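You operate a simulated robot arm through the tools that you are given. There is no shell and no other tool. Be economical: measure what you need, move in short steps, check, and stop when the job is done.

The job below is to be done with a simulated robot arm. You get a single attempt, and the scene is never put back.

JOB
Slide the spare cylinder along the top of the wooden table until it stands next to the pendant box.

It is judged by the outcome, as a careful person would: the job done as asked, and still so three seconds after it is handed in. It fails if anything else is knocked over, pushed out of place, dropped, spilled or broken.

ROBOT AND FRAMES
A 6-joint arm with a two-finger parallel gripper on a trunk, on a base that drives. Base frame: it is fixed to the floor where the robot stands at the start and does not move with it; the origin is under the middle of the robot, x ahead of it, y to its left, z up. Lengths are in m, angles in rad, forces in N, time in s.
With the tool pointing down near the work surface it reaches from about 0.48 to 0.88 m from the robot's upright axis, wherever it stands. Its first joint turns from -2.007 to 2.007 rad. Payload 4.2 kg.
Tool frame: the origin (TCP) lies between the finger pads and is the grasp point; the fingertips stand 0.023 m ahead of it; z points along the fingers, y is the line along which they close. Largest opening 0.094 m; finger width 0.038, thickness 0.01; the body of the gripper, 0.054 by 0.096 m, starts 0.039 m behind the TCP.
Orientation is that of the tool frame in the base frame, as a unit quaternion [x, y, z, w]. With the fingers straight down and closing along the base's y, the tool's x points along the base's -x, its y along +y and its z along -z.

CONTROLS
- The arm moves only by the tool servo_tool. Its argument "increments" is text: rows parted by semicolons, each of 7 numbers parted by spaces: the shift along the tool's x, y, z in units of 150 mm (1.0 is 150 mm), then the turn, a rotation vector about the tool's x, y, z in units of 90 degrees (1.0 is 90 degrees), then the gripper command, from -1 (shut) to 1 (fully open), values between in proportion. In form: tx ty tz rx ry rz jaw; .... A call has 1 to 20 rows; each row is the pose to reach, as a shift and turn from the pose commanded when the call began, along the tool's axes at that moment. A call with a number of a shift or a turn outside -1 to 1 is refused whole. A row lasts 0.2 s, in which the tool goes at most 0.05 m and 0.15 rad; a call with a longer step from one row to the next is refused whole, and so is a gripper value outside its range. A pose out of reach is approached as far as the arm can. The call stops where the force on the tool passes 40 N (or 10 N more than at its start, if that is more) or the arm is blocked; 0.2 s more then pass. Each finger travels about 0.108 m/s and halts on what it meets, pressing with about 41 N; the grip force reading is that of the motor and also rises with nothing between the fingers. The clock runs only during rows and for 0.2 s after the last one: add rows that repeat a pose to give the fingers time. The reply holds the time, the measured pose of the TCP, the force on the tool along the base axes, the opening and the grip force, in the units named above and with some noise.
- Cameras (640 x 400 px; columns grow to the right, rows downward): "scene" is now at [0.2277, 0.1845, 1.3685]; the picture's right is [-0.15, -0.99, 0.00], its down [-0.79, 0.12, -0.60] and it looks along [0.60, -0.09, -0.80] (base axes); focal length 271 px, centre (320, 200). "wrist" rides on the gripper at [0.086, 0.016, -0.075] in the tool frame; the picture's right is [-0.18, 0.98, 0.00], its down [-0.58, -0.11, -0.81] and it looks along [-0.79, -0.15, 0.59] (tool axes); focal length 243 px, centre (320, 200). There is no depth. A picture from a camera that has moved, and an enlarged one, comes with that camera's place and axes in the base frame and with its lens.
- capture(camera): a new picture of that camera. No time passes.
- raise_lower(by): slides the trunk up (or, below 0, down) by that many m; the arm and the scene camera ride with it, the base frame stays. It gives what a move gives, with no picture.
- steer(legs): drives the robot by 1 to 6 legs, each [ahead, turn to the left] in m and rad, along the robot's own axes; the way and the turn of a leg run together, so that a leg with both is an arc; at most 1.5 m and 3.142 rad a leg. The arm and the cameras ride along, it lands a little off, and it stops where it bumps. It gives what a move gives.
- pan_tilt(pan, tilt): turns the head with the scene camera to pan (to the left, within 1.396 rad either way) and tilt (down, from -0.506 to 1.204), counted from straight ahead of the robot. It gives what a move gives.
- inspect(camera, box): a new picture of the part [left, top, right, bottom] of that camera's present view, enlarged. No time passes.
- close_job(): hands the job in; it is judged then, once.

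Go step by step. Nothing tells you exact positions but the pictures and the camera data: compare them with the known pose of the tool, close in by small moves and look again before you grip or let go. The budget is 120 turns and 90 pictures, counting those below and the enlarged ones. Unless the task says otherwise, let go and move clear before handing in, and close with one line.

The tools are called after "Emit:" as name(argument=value, ...) on one line, values as JSON. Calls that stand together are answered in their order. servo_tool: Moves the arm, as the interface text tells. Its arguments: {"type":"object","properties":{"increments":{"type":"string"}},"required":["increments"]} The other tools are called the same way: raise_lower (by) slides the trunk up or down; steer (legs) drives the base; pan_tilt (pan, tilt) turns the head that bears the scene camera; capture (camera) takes a picture; inspect (camera, box) takes an enlarged picture of a part of a camera's view; close_job () hands the job in.

At the start:

```text
time_s: 0.0
ee_pos: [0.4011, 0.2624, 1.1051]
orientation: [0.001, 1.0, 0.0, 0.0]
contact_force: [-0.4, -0.5, -0.5]
finger_gap: 0.0939
finger_force: 0.1
trunk travel left (down, up): [-0.75, 0.24]
robot x, y, heading: [0.0011, -0.0042, 0.0]
head pan, tilt: [-0.155, 0.923]
```

scene: 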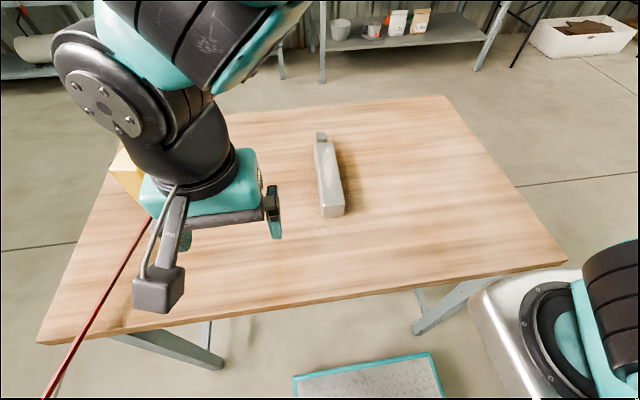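
wrist: 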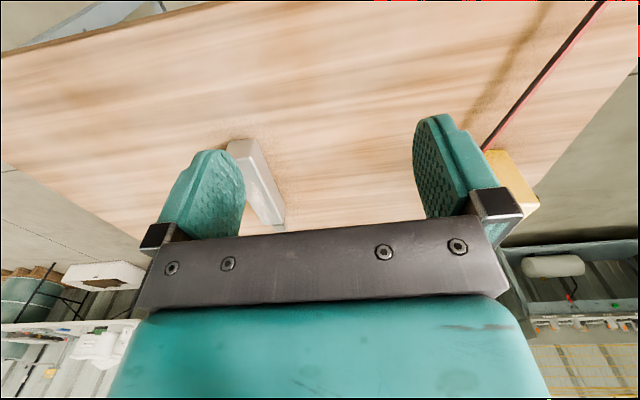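

I see a table with a gray bar, a small item behind it, and a yellow box with a red cord that the arm partly hides. I'll enlarge the views to identify the objects.

Emit:
inspect(camera="scene", box=[240, 90, 440, 240])

Emit:
inspect(camera="wrist", box=[400, 0, 640, 250])

```text
2.67 times, centred on (340, 165) of scene
camera zoom: at [0.2277, 0.1845, 1.3685], right [-0.15, -0.99, 0.0], down [-0.79, 0.12, -0.6], along [0.6, -0.09, -0.8], focal length 722 px, centre (267, 293)
```

zoom: 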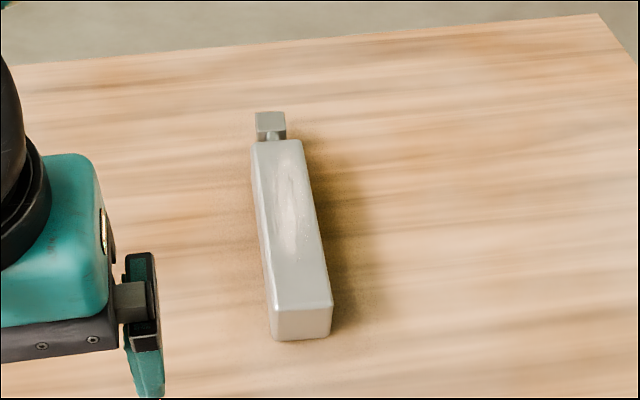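

```text
1.60 times, centred on (520, 125) of wrist
camera zoom: at [0.3149, 0.2784, 1.181], right [0.18, 0.98, 0.0], down [0.58, -0.11, 0.81], along [0.79, -0.15, -0.59], focal length 388 px, centre (0, 320)
```

zoom: 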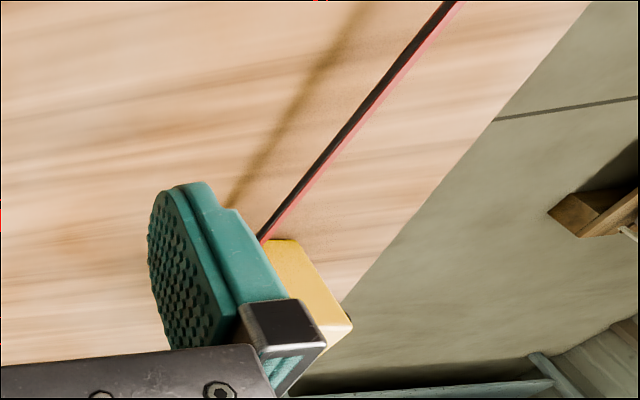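

The gray object looks like a pneumatic cylinder lying along x, from about (0.56, 0.11) to (0.82, 0.09). The yellow pendant box with its red cord is hidden behind the arm on the left, so I'll move the arm to the right at this height to see it.

Emit:
servo_tool(increments="-0.1 -0.3 0 0 0 0 1;-0.2 -0.6 0 0 0 0 1;-0.3 -0.9 0 0 0 0 1;-0.3 -1 0 0 0 0 1")

Emit:
servo_tool(increments="0 -0.3 0 0 0 0 1;0 -0.6 0 0 0 0 1;0 -0.9 0 0 0 0 1;0 -1 0 0 0 0 1")

Emit:
pan_tilt(pan=0.15, tilt=0.85)

Emit:
capture(camera="scene")

Emit:
capture(camera="wrist")

```text
time_s: 1.0
ee_pos: [0.4469, 0.1125, 1.105]
orientation: [-0.001, 1.0, -0.001, 0.0]
contact_force: [0.5, 0.1, 0.6]
finger_gap: 0.0942
finger_force: 0.1
trunk travel left (down, up): [-0.75, 0.24]
robot x, y, heading: [0.0041, -0.0017, 0.001]
head pan, tilt: [-0.155, 0.923]
```

```text
time_s: 2.0
ee_pos: [0.4482, -0.0366, 1.1077]
orientation: [-0.001, 1.0, 0.0, -0.001]
contact_force: [-0.2, 0.0, -0.5]
finger_gap: 0.0942
finger_force: 0.1
out of reach, approached as far as the arm can: row 4
trunk travel left (down, up): [-0.75, 0.24]
robot x, y, heading: [-0.0011, -0.0001, 0.001]
head pan, tilt: [-0.155, 0.923]
```

```text
time_s: 2.8
ee_pos: [0.4486, -0.0357, 1.1082]
orientation: [0.001, 1.0, 0.0, -0.001]
contact_force: [0.8, -0.7, 0.6]
finger_gap: 0.0942
finger_force: 0.0
trunk travel left (down, up): [-0.75, 0.24]
robot x, y, heading: [-0.0011, 0.0005, -0.001]
head pan, tilt: [0.15, 0.85]
```

```text
85 pictures are left
camera scene: at [0.2317, 0.2076, 1.3741], right [0.15, -0.99, 0.0], down [-0.74, -0.11, -0.66], along [0.65, 0.1, -0.75], focal length 271 px, centre (320, 200)
```

scene: 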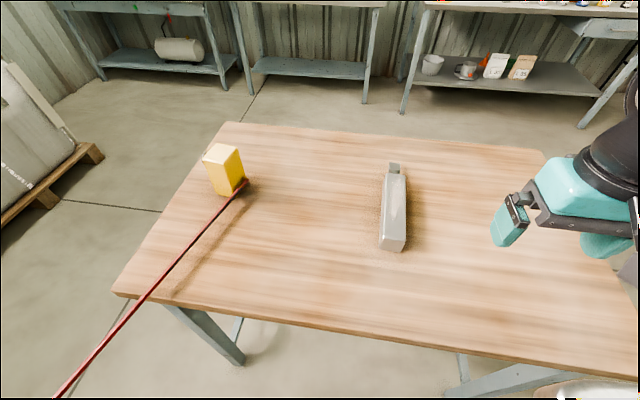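

```text
84 pictures are left
camera wrist: at [0.3621, -0.0203, 1.1837], right [0.18, 0.98, 0.0], down [0.58, -0.11, 0.81], along [0.79, -0.15, -0.59], focal length 243 px, centre (320, 200)
```

wrist: 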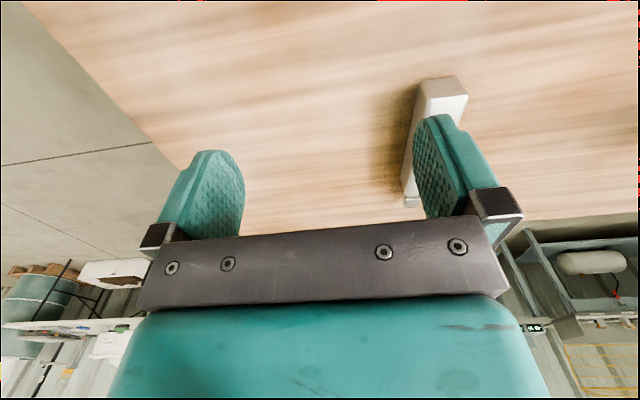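

Emit:
inspect(camera="scene", box=[180, 120, 300, 220])

Emit:
inspect(camera="scene", box=[350, 150, 446, 260])

Emit:
inspect(camera="scene", box=[0, 150, 300, 400])

```text
4.00 times, centred on (240, 170) of scene
camera zoom: at [0.2317, 0.2076, 1.3741], right [0.15, -0.99, 0.0], down [-0.74, -0.11, -0.66], along [0.65, 0.1, -0.75], focal length 1083 px, centre (640, 320)
```

zoom: 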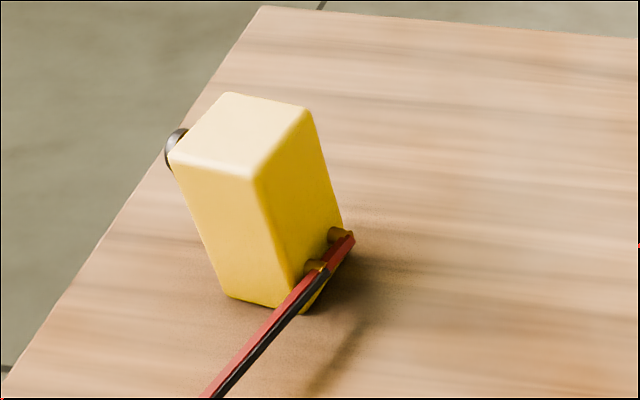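

```text
3.64 times, centred on (398, 205) of scene
camera zoom: at [0.2317, 0.2076, 1.3741], right [0.15, -0.99, 0.0], down [-0.74, -0.11, -0.66], along [0.65, 0.1, -0.75], focal length 985 px, centre (36, 182)
```

zoom: 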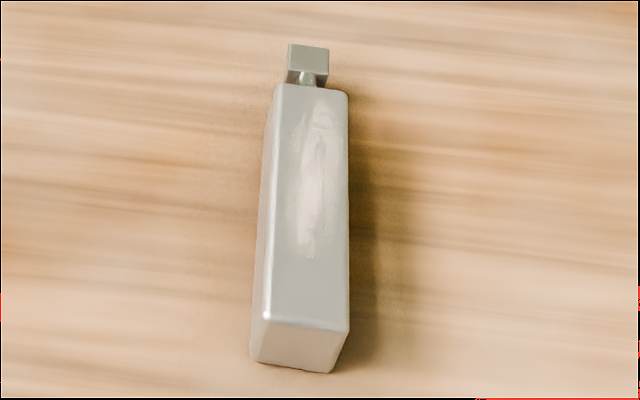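

```text
1.60 times, centred on (150, 275) of scene
camera zoom: at [0.2317, 0.2076, 1.3741], right [0.15, -0.99, 0.0], down [-0.74, -0.11, -0.66], along [0.65, 0.1, -0.75], focal length 433 px, centre (592, 80)
```

zoom: 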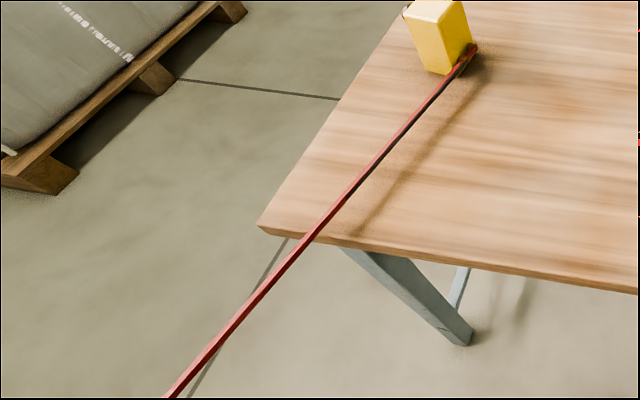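

The pendant box stands at about x 0.65–0.735, y 0.49–0.545. Its cord leaves from the right side at y≈0.465, z≈0.89. The cylinder body is centred near (0.655, 0.099), yawed about -2.5°. I'll hover over it, still high up.

Emit:
servo_tool(increments="-0.225 0.15 0 0 0 0 1;-0.45 0.3 0 0 0 0 1;-0.675 0.45 0 0 0 0 1;-0.9 0.6 0 0 0 0 1")

Emit:
servo_tool(increments="-0.2 0.1 0.15 0 0 0.01 1;-0.35 0.2 0.35 0 0 0.02 1;-0.473 0.3 0.6 0 0 0.029 1;-0.473 0.3 0.6 0 0 0.029 1")

Emit:
capture(camera="scene")

Emit:
capture(camera="wrist")

```text
time_s: 3.8
ee_pos: [0.5839, 0.0524, 1.1081]
orientation: [0.0, 1.0, 0.001, 0.0]
contact_force: [-0.2, 0.1, 1.3]
finger_gap: 0.0939
finger_force: 0.1
trunk travel left (down, up): [-0.75, 0.24]
robot x, y, heading: [-0.0004, -0.0005, -0.002]
head pan, tilt: [0.15, 0.85]
```

```text
time_s: 4.8
ee_pos: [0.6557, 0.0995, 1.0174]
orientation: [0.023, 1.0, 0.0, 0.001]
contact_force: [0.1, 0.4, -0.4]
finger_gap: 0.0939
finger_force: 0.1
trunk travel left (down, up): [-0.75, 0.24]
robot x, y, heading: [-0.0032, 0.0012, -0.001]
head pan, tilt: [0.15, 0.85]
```

```text
80 pictures are left
camera scene: at [0.2316, 0.2076, 1.3741], right [0.15, -0.99, 0.0], down [-0.74, -0.11, -0.66], along [0.65, 0.1, -0.75], focal length 271 px, centre (320, 200)
```

scene: 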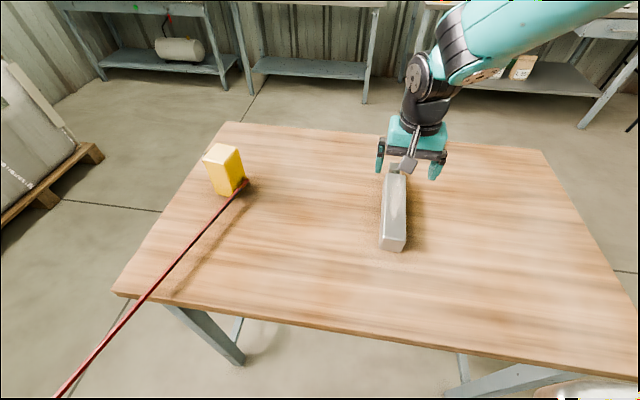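

```text
79 pictures are left
camera wrist: at [0.5699, 0.1187, 1.0924], right [0.23, 0.97, 0.0], down [0.58, -0.14, 0.81], along [0.79, -0.18, -0.59], focal length 243 px, centre (320, 200)
```

wrist: 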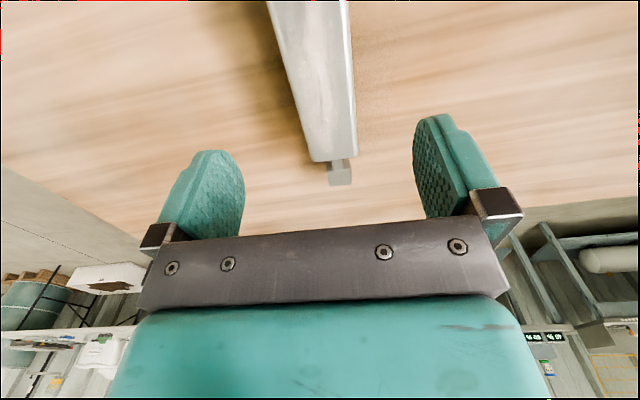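

The wrist view confirms the cylinder axis, and the fingers straddle it. I'll descend to z≈0.893 and look before closing.

Emit:
servo_tool(increments="0 0 0.2 0 0 0 1;0 0 0.4 0 0 0 1;0 0 0.6 0 0 0 1;0 0 0.72 0 0 0 1;0 0 0.78 0 0 0 1;0 0 0.82 0 0 0 1")

Emit:
capture(camera="wrist")

Emit:
inspect(camera="scene", box=[340, 120, 460, 260])

```text
time_s: 6.2
ee_pos: [0.6539, 0.0986, 0.8943]
orientation: [0.023, 1.0, 0.0, 0.0]
contact_force: [-0.5, -0.8, -1.1]
finger_gap: 0.0941
finger_force: 0.2
trunk travel left (down, up): [-0.75, 0.24]
robot x, y, heading: [-0.0006, 0.0026, 0.0]
head pan, tilt: [0.15, 0.85]
```

```text
78 pictures are left
camera wrist: at [0.5693, 0.1179, 0.9696], right [0.23, 0.97, 0.0], down [0.58, -0.14, 0.81], along [0.79, -0.18, -0.59], focal length 243 px, centre (320, 200)
```

wrist: 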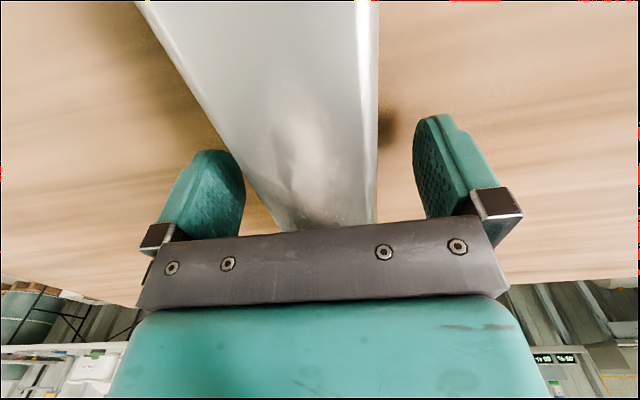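

```text
2.86 times, centred on (400, 190) of scene
camera zoom: at [0.2316, 0.2077, 1.3741], right [0.15, -0.99, 0.0], down [-0.74, -0.11, -0.66], along [0.65, 0.1, -0.75], focal length 774 px, centre (91, 229)
```

zoom: 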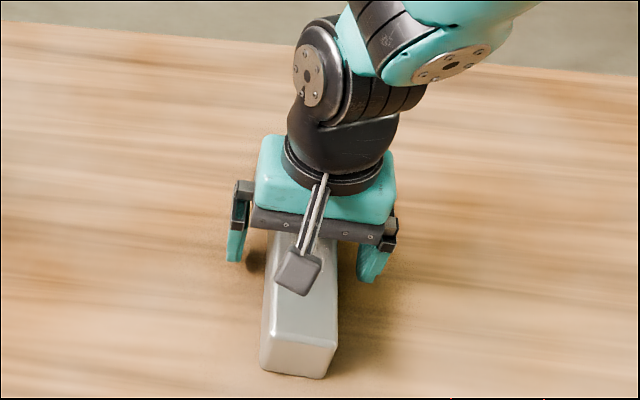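

The cylinder is between the fingers with clearance on both sides. Closing now.

Emit:
servo_tool(increments="0 0 0 0 0 0 0.4;0 0 0 0 0 0 0;0 0 0 0 0 0 -0.2;0 0 0 0 0 0 -0.3;0 0 0 0 0 0 -0.4;0 0 0 0 0 0 -0.4")

```text
time_s: 7.6
ee_pos: [0.6549, 0.0978, 0.8936]
orientation: [0.023, 1.0, 0.0, 0.0]
contact_force: [-0.4, -0.1, 0.3]
finger_gap: 0.0498
finger_force: 40.8
trunk travel left (down, up): [-0.75, 0.24]
robot x, y, heading: [-0.0013, 0.0051, -0.001]
head pan, tilt: [0.15, 0.85]
```

Gripped, with a width of 0.05. I'll slide it half way along +y at table height.

Emit:
servo_tool(increments="0 0.08 0 0 0 0 -0.4;0 0.18 0 0 0 0 -0.4;0 0.3 0 0 0 0 -0.4;0 0.42 0 0 0 0 -0.4;0 0.54 0 0 0 0 -0.4;0 0.66 0 0 0 0 -0.4;0 0.78 0 0 0 0 -0.4;0 0.9 0 0 0 0 -0.4;0 1 0 0 0 0 -0.4")

Emit:
capture(camera="scene")

```text
time_s: 9.6
ee_pos: [0.6616, 0.2467, 0.8943]
orientation: [0.022, 1.0, 0.0, 0.0]
contact_force: [-1.6, -2.0, 2.1]
finger_gap: 0.0499
finger_force: 40.9
trunk travel left (down, up): [-0.75, 0.24]
robot x, y, heading: [-0.0003, -0.0, -0.0]
head pan, tilt: [0.15, 0.85]
```

```text
76 pictures are left
camera scene: at [0.2315, 0.2075, 1.3741], right [0.15, -0.99, 0.0], down [-0.74, -0.11, -0.66], along [0.65, 0.1, -0.75], focal length 271 px, centre (320, 200)
```

scene: 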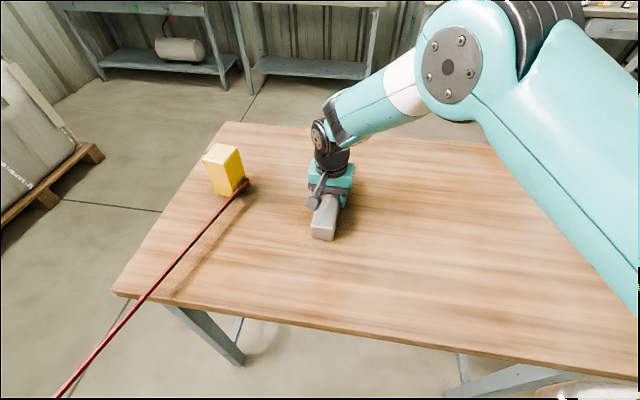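

It slides well and the cord is still clear. I'll continue to about (0.69, 0.385) and straighten the yaw.

Emit:
servo_tool(increments="-0.015 0.09 0 0 0 -0.003 -0.4;-0.035 0.2 0 0 0 -0.006 -0.4;-0.055 0.32 0 0 0 -0.009 -0.4;-0.076 0.44 0 0 0 -0.013 -0.4;-0.096 0.56 0 0 0 -0.017 -0.4;-0.117 0.68 0 0 0 -0.021 -0.4;-0.137 0.8 0 0 0 -0.025 -0.4;-0.15 0.88 0 0 0 -0.028 -0.4;-0.159 0.927 0 0 0 -0.028 -0.4")

Emit:
inspect(camera="scene", box=[160, 110, 340, 260])

Emit:
capture(camera="wrist")

```text
time_s: 11.6
ee_pos: [0.6823, 0.3763, 0.8945]
orientation: [0.0, 1.0, 0.0, -0.001]
contact_force: [1.1, 0.0, 0.0]
finger_gap: 0.0496
finger_force: 41.1
out of reach, approached as far as the arm can: row 8, 9
trunk travel left (down, up): [-0.75, 0.24]
robot x, y, heading: [0.0004, -0.0015, -0.001]
head pan, tilt: [0.15, 0.85]
```

```text
2.67 times, centred on (250, 185) of scene
camera zoom: at [0.2319, 0.2079, 1.3739], right [0.15, -0.99, 0.0], down [-0.74, -0.11, -0.66], along [0.65, 0.1, -0.75], focal length 722 px, centre (507, 240)
```

zoom: 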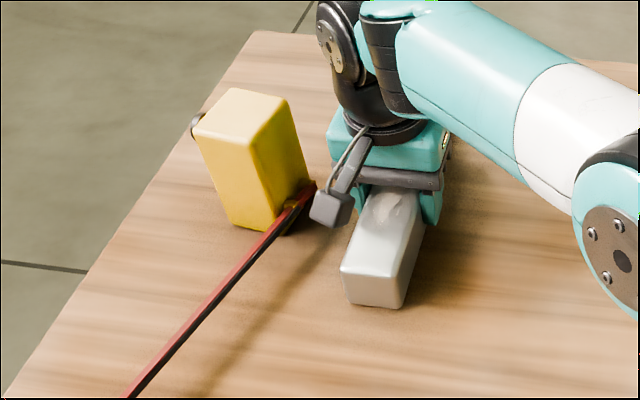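

```text
74 pictures are left
camera wrist: at [0.5971, 0.393, 0.9702], right [0.18, 0.98, 0.0], down [0.58, -0.11, 0.81], along [0.79, -0.15, -0.59], focal length 243 px, centre (320, 200)
```

wrist: 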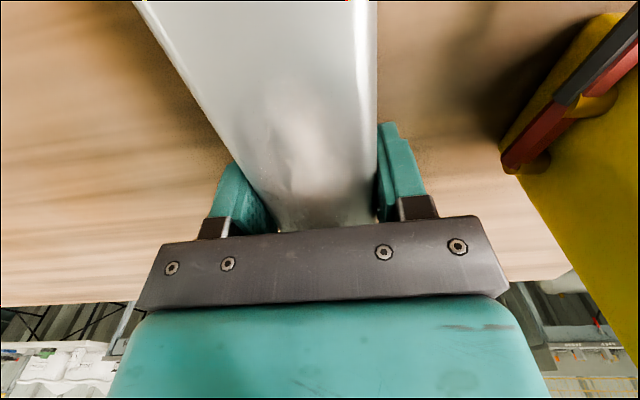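

The arm hit its reach limit at (0.682, 0.376). The wrist view shows the cord's bar hugging the box's right face, still clear of the finger. I'll ease back in x while moving closer in y.

Emit:
servo_tool(increments="0.07 0.03 0 0 0 0 -0.4;0.14 0.06 0 0 0 0 -0.4;0.2 0.09 0 0 0 0 -0.4;0.2 0.12 0 0 0 0 -0.4")

Emit:
capture(camera="wrist")

Emit:
inspect(camera="scene", box=[160, 110, 340, 260])

```text
time_s: 12.6
ee_pos: [0.6539, 0.3941, 0.8951]
orientation: [0.001, 1.0, 0.0, -0.001]
contact_force: [0.6, 0.2, -0.3]
finger_gap: 0.0499
finger_force: 41.0
trunk travel left (down, up): [-0.75, 0.24]
robot x, y, heading: [0.0006, -0.0016, -0.005]
head pan, tilt: [0.15, 0.85]
```

```text
73 pictures are left
camera wrist: at [0.5674, 0.4116, 0.9709], right [0.19, 0.98, 0.0], down [0.58, -0.11, 0.81], along [0.79, -0.15, -0.59], focal length 243 px, centre (320, 200)
```

wrist: 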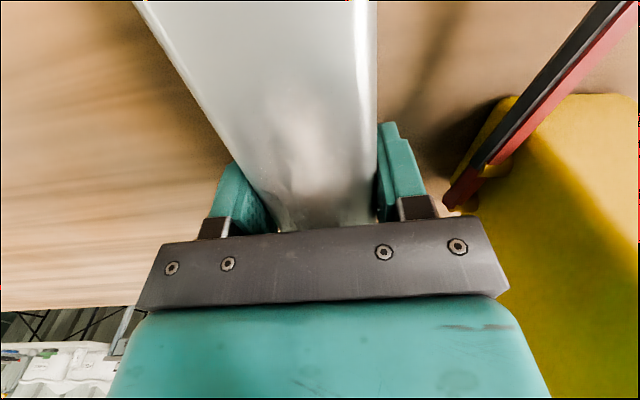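

```text
2.67 times, centred on (250, 185) of scene
camera zoom: at [0.2319, 0.2078, 1.374], right [0.15, -0.99, 0.0], down [-0.74, -0.11, -0.66], along [0.65, 0.1, -0.75], focal length 722 px, centre (507, 240)
```

zoom: 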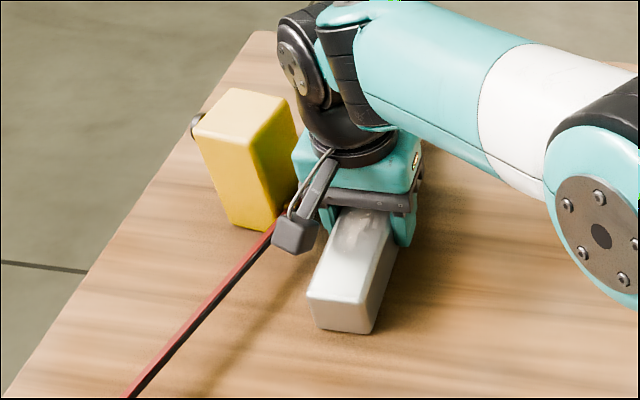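

The cylinder's left side is at y≈0.419 and the cord bar is at about 0.461. I'll nudge about 1 cm more, then open slightly and lift straight up.

Emit:
servo_tool(increments="0 0.03 0 0 0 0 -0.4;0 0.06 0 0 0 0 -0.4;0 0.08 0 0 0 0 -0.4;0 0.08 0 0 0 0 -0.4")

Emit:
servo_tool(increments="0 0 0 0 0 0 0.2;0 0 0 0 0 0 0.3;0 0 0 0 0 0 0.3;0 0 0 0 0 0 0.3;0 0 -0.1 0 0 0 0.3;0 0 -0.25 0 0 0 0.3;0 0 -0.45 0 0 0 0.3;0 0 -0.7 0 0 0 0.3")

Emit:
capture(camera="wrist")

Emit:
inspect(camera="scene", box=[160, 110, 340, 260])

```text
time_s: 13.6
ee_pos: [0.6543, 0.4034, 0.8967]
orientation: [0.001, 1.0, 0.0, 0.0]
contact_force: [-0.9, 1.0, 0.3]
finger_gap: 0.0498
finger_force: 41.5
trunk travel left (down, up): [-0.75, 0.24]
robot x, y, heading: [0.0002, 0.0004, -0.004]
head pan, tilt: [0.15, 0.85]
```

```text
time_s: 15.4
ee_pos: [0.6545, 0.4075, 1.0016]
orientation: [0.001, 1.0, 0.001, -0.001]
contact_force: [0.1, -0.3, 0.0]
finger_gap: 0.0612
finger_force: 0.2
trunk travel left (down, up): [-0.75, 0.24]
robot x, y, heading: [0.0061, 0.0024, -0.001]
head pan, tilt: [0.15, 0.85]
```

```text
71 pictures are left
camera wrist: at [0.5681, 0.4239, 1.0763], right [0.19, 0.98, 0.0], down [0.58, -0.11, 0.81], along [0.79, -0.15, -0.59], focal length 243 px, centre (320, 200)
```

wrist: 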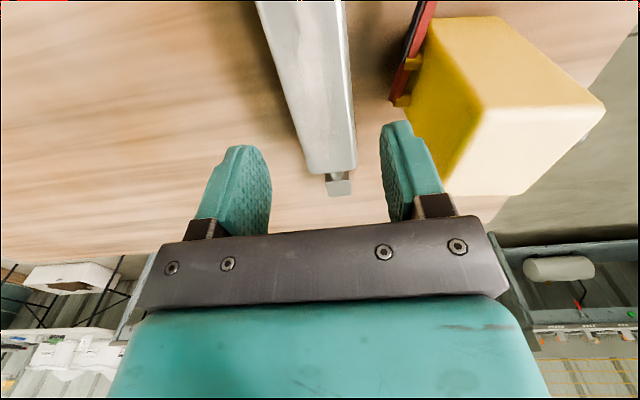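

```text
2.67 times, centred on (250, 185) of scene
camera zoom: at [0.2319, 0.2078, 1.374], right [0.15, -0.99, 0.0], down [-0.74, -0.11, -0.66], along [0.65, 0.1, -0.75], focal length 722 px, centre (507, 240)
```

zoom: 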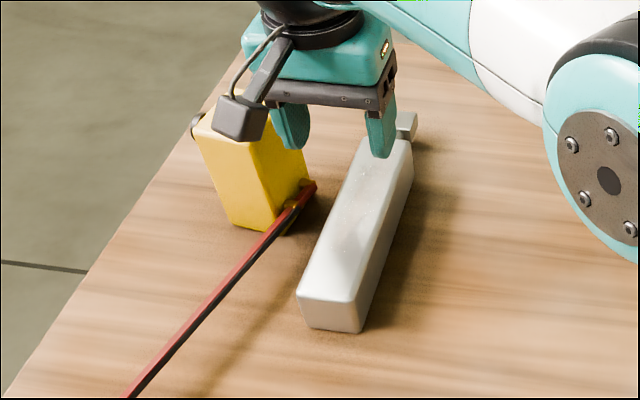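

The cylinder rests clear beside the box, with about 6 cm between them. To bring it closer without a finger on the cord side, I'll push it gently from the right with closed fingers for roughly 1.5 cm.

Emit:
servo_tool(increments="0 -0.15 0 0 0 0 0;0 -0.3 0 0 0 0 -0.5;0 -0.45 0 0 0 0 -1;0 -0.45 0 0 0 0 -1;0 -0.45 0 0 0 0 -1;0 -0.45 0 0 0 0 -1")

Emit:
servo_tool(increments="0 0 0.15 0 0 0 -1;0 0 0.3 0 0 0 -1;0 0 0.45 0 0 0 -1;0 0 0.58 0 0 0 -1;0 0 0.66 0 0 0 -1;0 0 0.7 0 0 0 -1")

Emit:
capture(camera="wrist")

Emit:
inspect(camera="scene", box=[160, 110, 340, 260])

```text
time_s: 16.8
ee_pos: [0.6551, 0.3397, 1.0007]
orientation: [0.001, 1.0, 0.0, 0.0]
contact_force: [-0.8, -0.1, 0.9]
finger_gap: 0.0
finger_force: 40.7
trunk travel left (down, up): [-0.75, 0.24]
robot x, y, heading: [0.001, -0.0, -0.002]
head pan, tilt: [0.15, 0.85]
```

```text
time_s: 18.2
ee_pos: [0.6538, 0.3388, 0.895]
orientation: [0.001, 1.0, 0.0, 0.001]
contact_force: [0.6, -0.1, -0.1]
finger_gap: 0.0
finger_force: 41.4
trunk travel left (down, up): [-0.75, 0.24]
robot x, y, heading: [-0.0011, 0.0034, 0.002]
head pan, tilt: [0.15, 0.85]
```

```text
69 pictures are left
camera wrist: at [0.5678, 0.3557, 0.971], right [0.19, 0.98, 0.0], down [0.58, -0.11, 0.81], along [0.79, -0.15, -0.59], focal length 243 px, centre (320, 200)
```

wrist: 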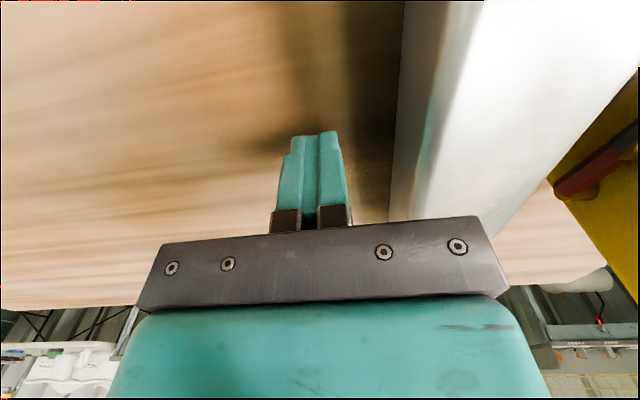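

```text
2.67 times, centred on (250, 185) of scene
camera zoom: at [0.2316, 0.2076, 1.3741], right [0.15, -0.99, 0.0], down [-0.74, -0.11, -0.66], along [0.65, 0.1, -0.75], focal length 722 px, centre (507, 240)
```

zoom: 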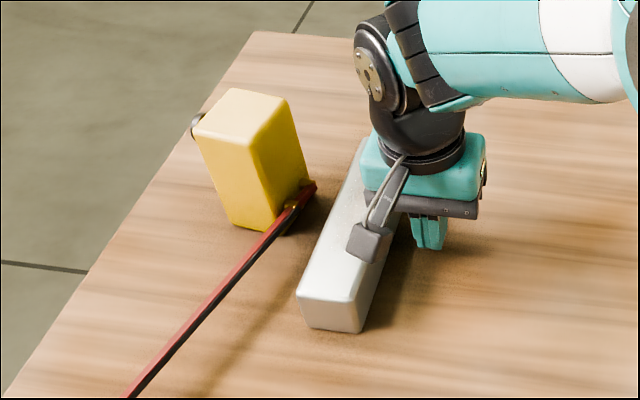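

The fingers are down about 3 cm to the right of the cylinder with free space between. I'll push gently along +y to TCP y≈0.385.

Emit:
servo_tool(increments="0 0.06 0 0 0 0 -1;0 0.11 0 0 0 0 -1;0 0.15 0 0 0 0 -1;0 0.19 0 0 0 0 -1;0 0.22 0 0 0 0 -1;0 0.25 0 0 0 0 -1;0 0.28 0 0 0 0 -1;0 0.3 0 0 0 0 -1")

Emit:
capture(camera="wrist")

Emit:
inspect(camera="scene", box=[160, 110, 340, 260])

```text
time_s: 20.0
ee_pos: [0.6536, 0.3843, 0.8963]
orientation: [0.0, 1.0, -0.001, 0.0]
contact_force: [0.3, -3.6, -0.4]
finger_gap: 0.0002
finger_force: 40.8
trunk travel left (down, up): [-0.75, 0.24]
robot x, y, heading: [-0.0005, -0.0033, 0.005]
head pan, tilt: [0.15, 0.85]
```

```text
67 pictures are left
camera wrist: at [0.5677, 0.401, 0.9716], right [0.19, 0.98, 0.0], down [0.58, -0.11, 0.81], along [0.79, -0.15, -0.59], focal length 243 px, centre (320, 200)
```

wrist: 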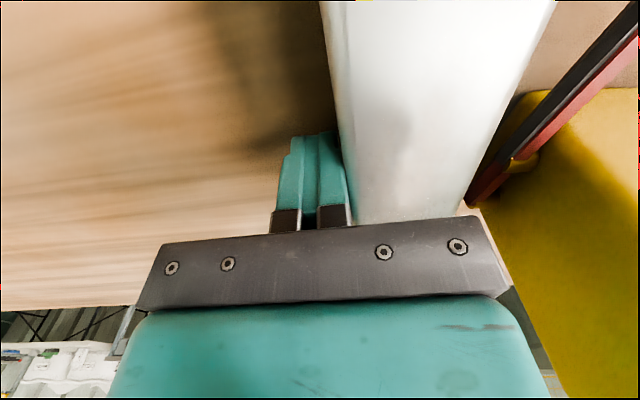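

```text
2.67 times, centred on (250, 185) of scene
camera zoom: at [0.2317, 0.2075, 1.3741], right [0.15, -0.99, 0.0], down [-0.74, -0.11, -0.66], along [0.65, 0.1, -0.75], focal length 722 px, centre (507, 240)
```

zoom: 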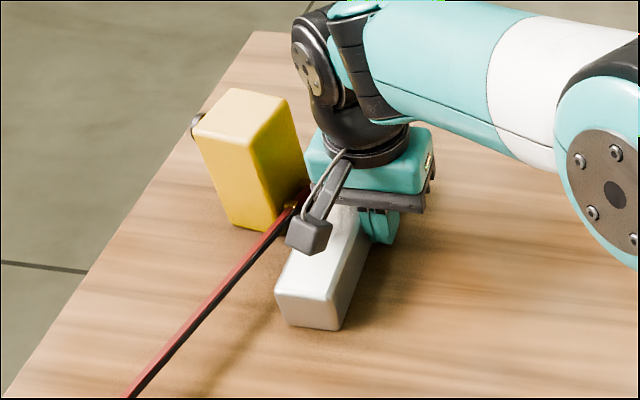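

The cylinder moved with a light 3.6 N push and is close to the box without touching the cord. I'll back the fingers off, lift, and check.

Emit:
servo_tool(increments="0 -0.1 0 0 0 0 -1;0 -0.2 0 0 0 0 -1;0 -0.25 -0.2 0 0 0 -1;0 -0.3 -0.45 0 0 0 -1;0 -0.5 -0.7 0 0 0 -1;0 -0.75 -0.9 0 0 0 -1;0 -1 -1 0 0 0 -1;0 -1 -1 0 0 0 -1")

Emit:
servo_tool(increments="0 -0.3 0 0 0 0 -1;0 -0.6 0 0 0 0 -1;0 -0.9 0 0 0 0 -1;0 -1 0 0 0 0 -1")

Emit:
inspect(camera="scene", box=[180, 120, 300, 250])

Emit:
capture(camera="scene")

```text
time_s: 21.8
ee_pos: [0.6536, 0.2341, 1.0455]
orientation: [0.001, 1.0, 0.0, 0.0]
contact_force: [0.2, 0.6, 0.8]
finger_gap: 0.0002
finger_force: 40.7
trunk travel left (down, up): [-0.75, 0.24]
robot x, y, heading: [0.0003, -0.001, 0.003]
head pan, tilt: [0.15, 0.85]
```

```text
time_s: 22.8
ee_pos: [0.6542, 0.0839, 1.0439]
orientation: [0.001, 1.0, 0.0, 0.0]
contact_force: [0.0, 0.3, 0.3]
finger_gap: 0.0
finger_force: 40.7
trunk travel left (down, up): [-0.75, 0.24]
robot x, y, heading: [0.0006, -0.0024, 0.001]
head pan, tilt: [0.15, 0.85]
```

```text
3.08 times, centred on (240, 185) of scene
camera zoom: at [0.2317, 0.2078, 1.3741], right [0.15, -0.99, 0.0], down [-0.74, -0.11, -0.66], along [0.65, 0.1, -0.75], focal length 833 px, centre (566, 246)
```

zoom: 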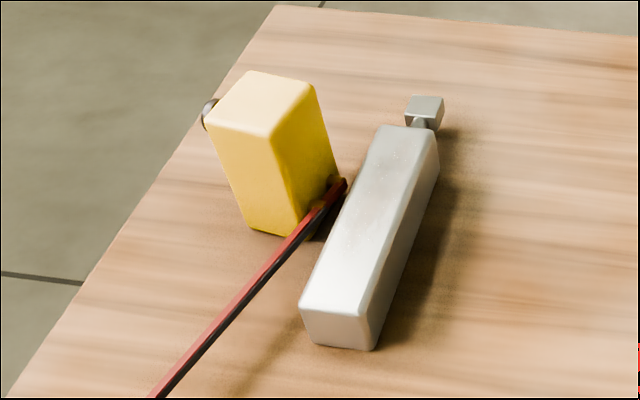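

```text
64 pictures are left
camera scene: at [0.2317, 0.2078, 1.3741], right [0.15, -0.99, 0.0], down [-0.74, -0.11, -0.66], along [0.65, 0.1, -0.75], focal length 271 px, centre (320, 200)
```

scene: 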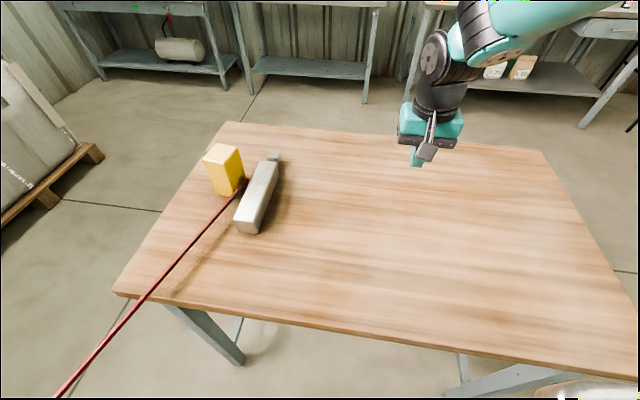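

The cylinder now sits right beside the pendant box. The box and cord are where they were, and the arm is clear.

Emit:
close_job()

```text
The job is handed in.
```

The spare cylinder was slid along the table and now lies about 4.5 cm to the right of the pendant box; the box and its cord did not move in the pictures.
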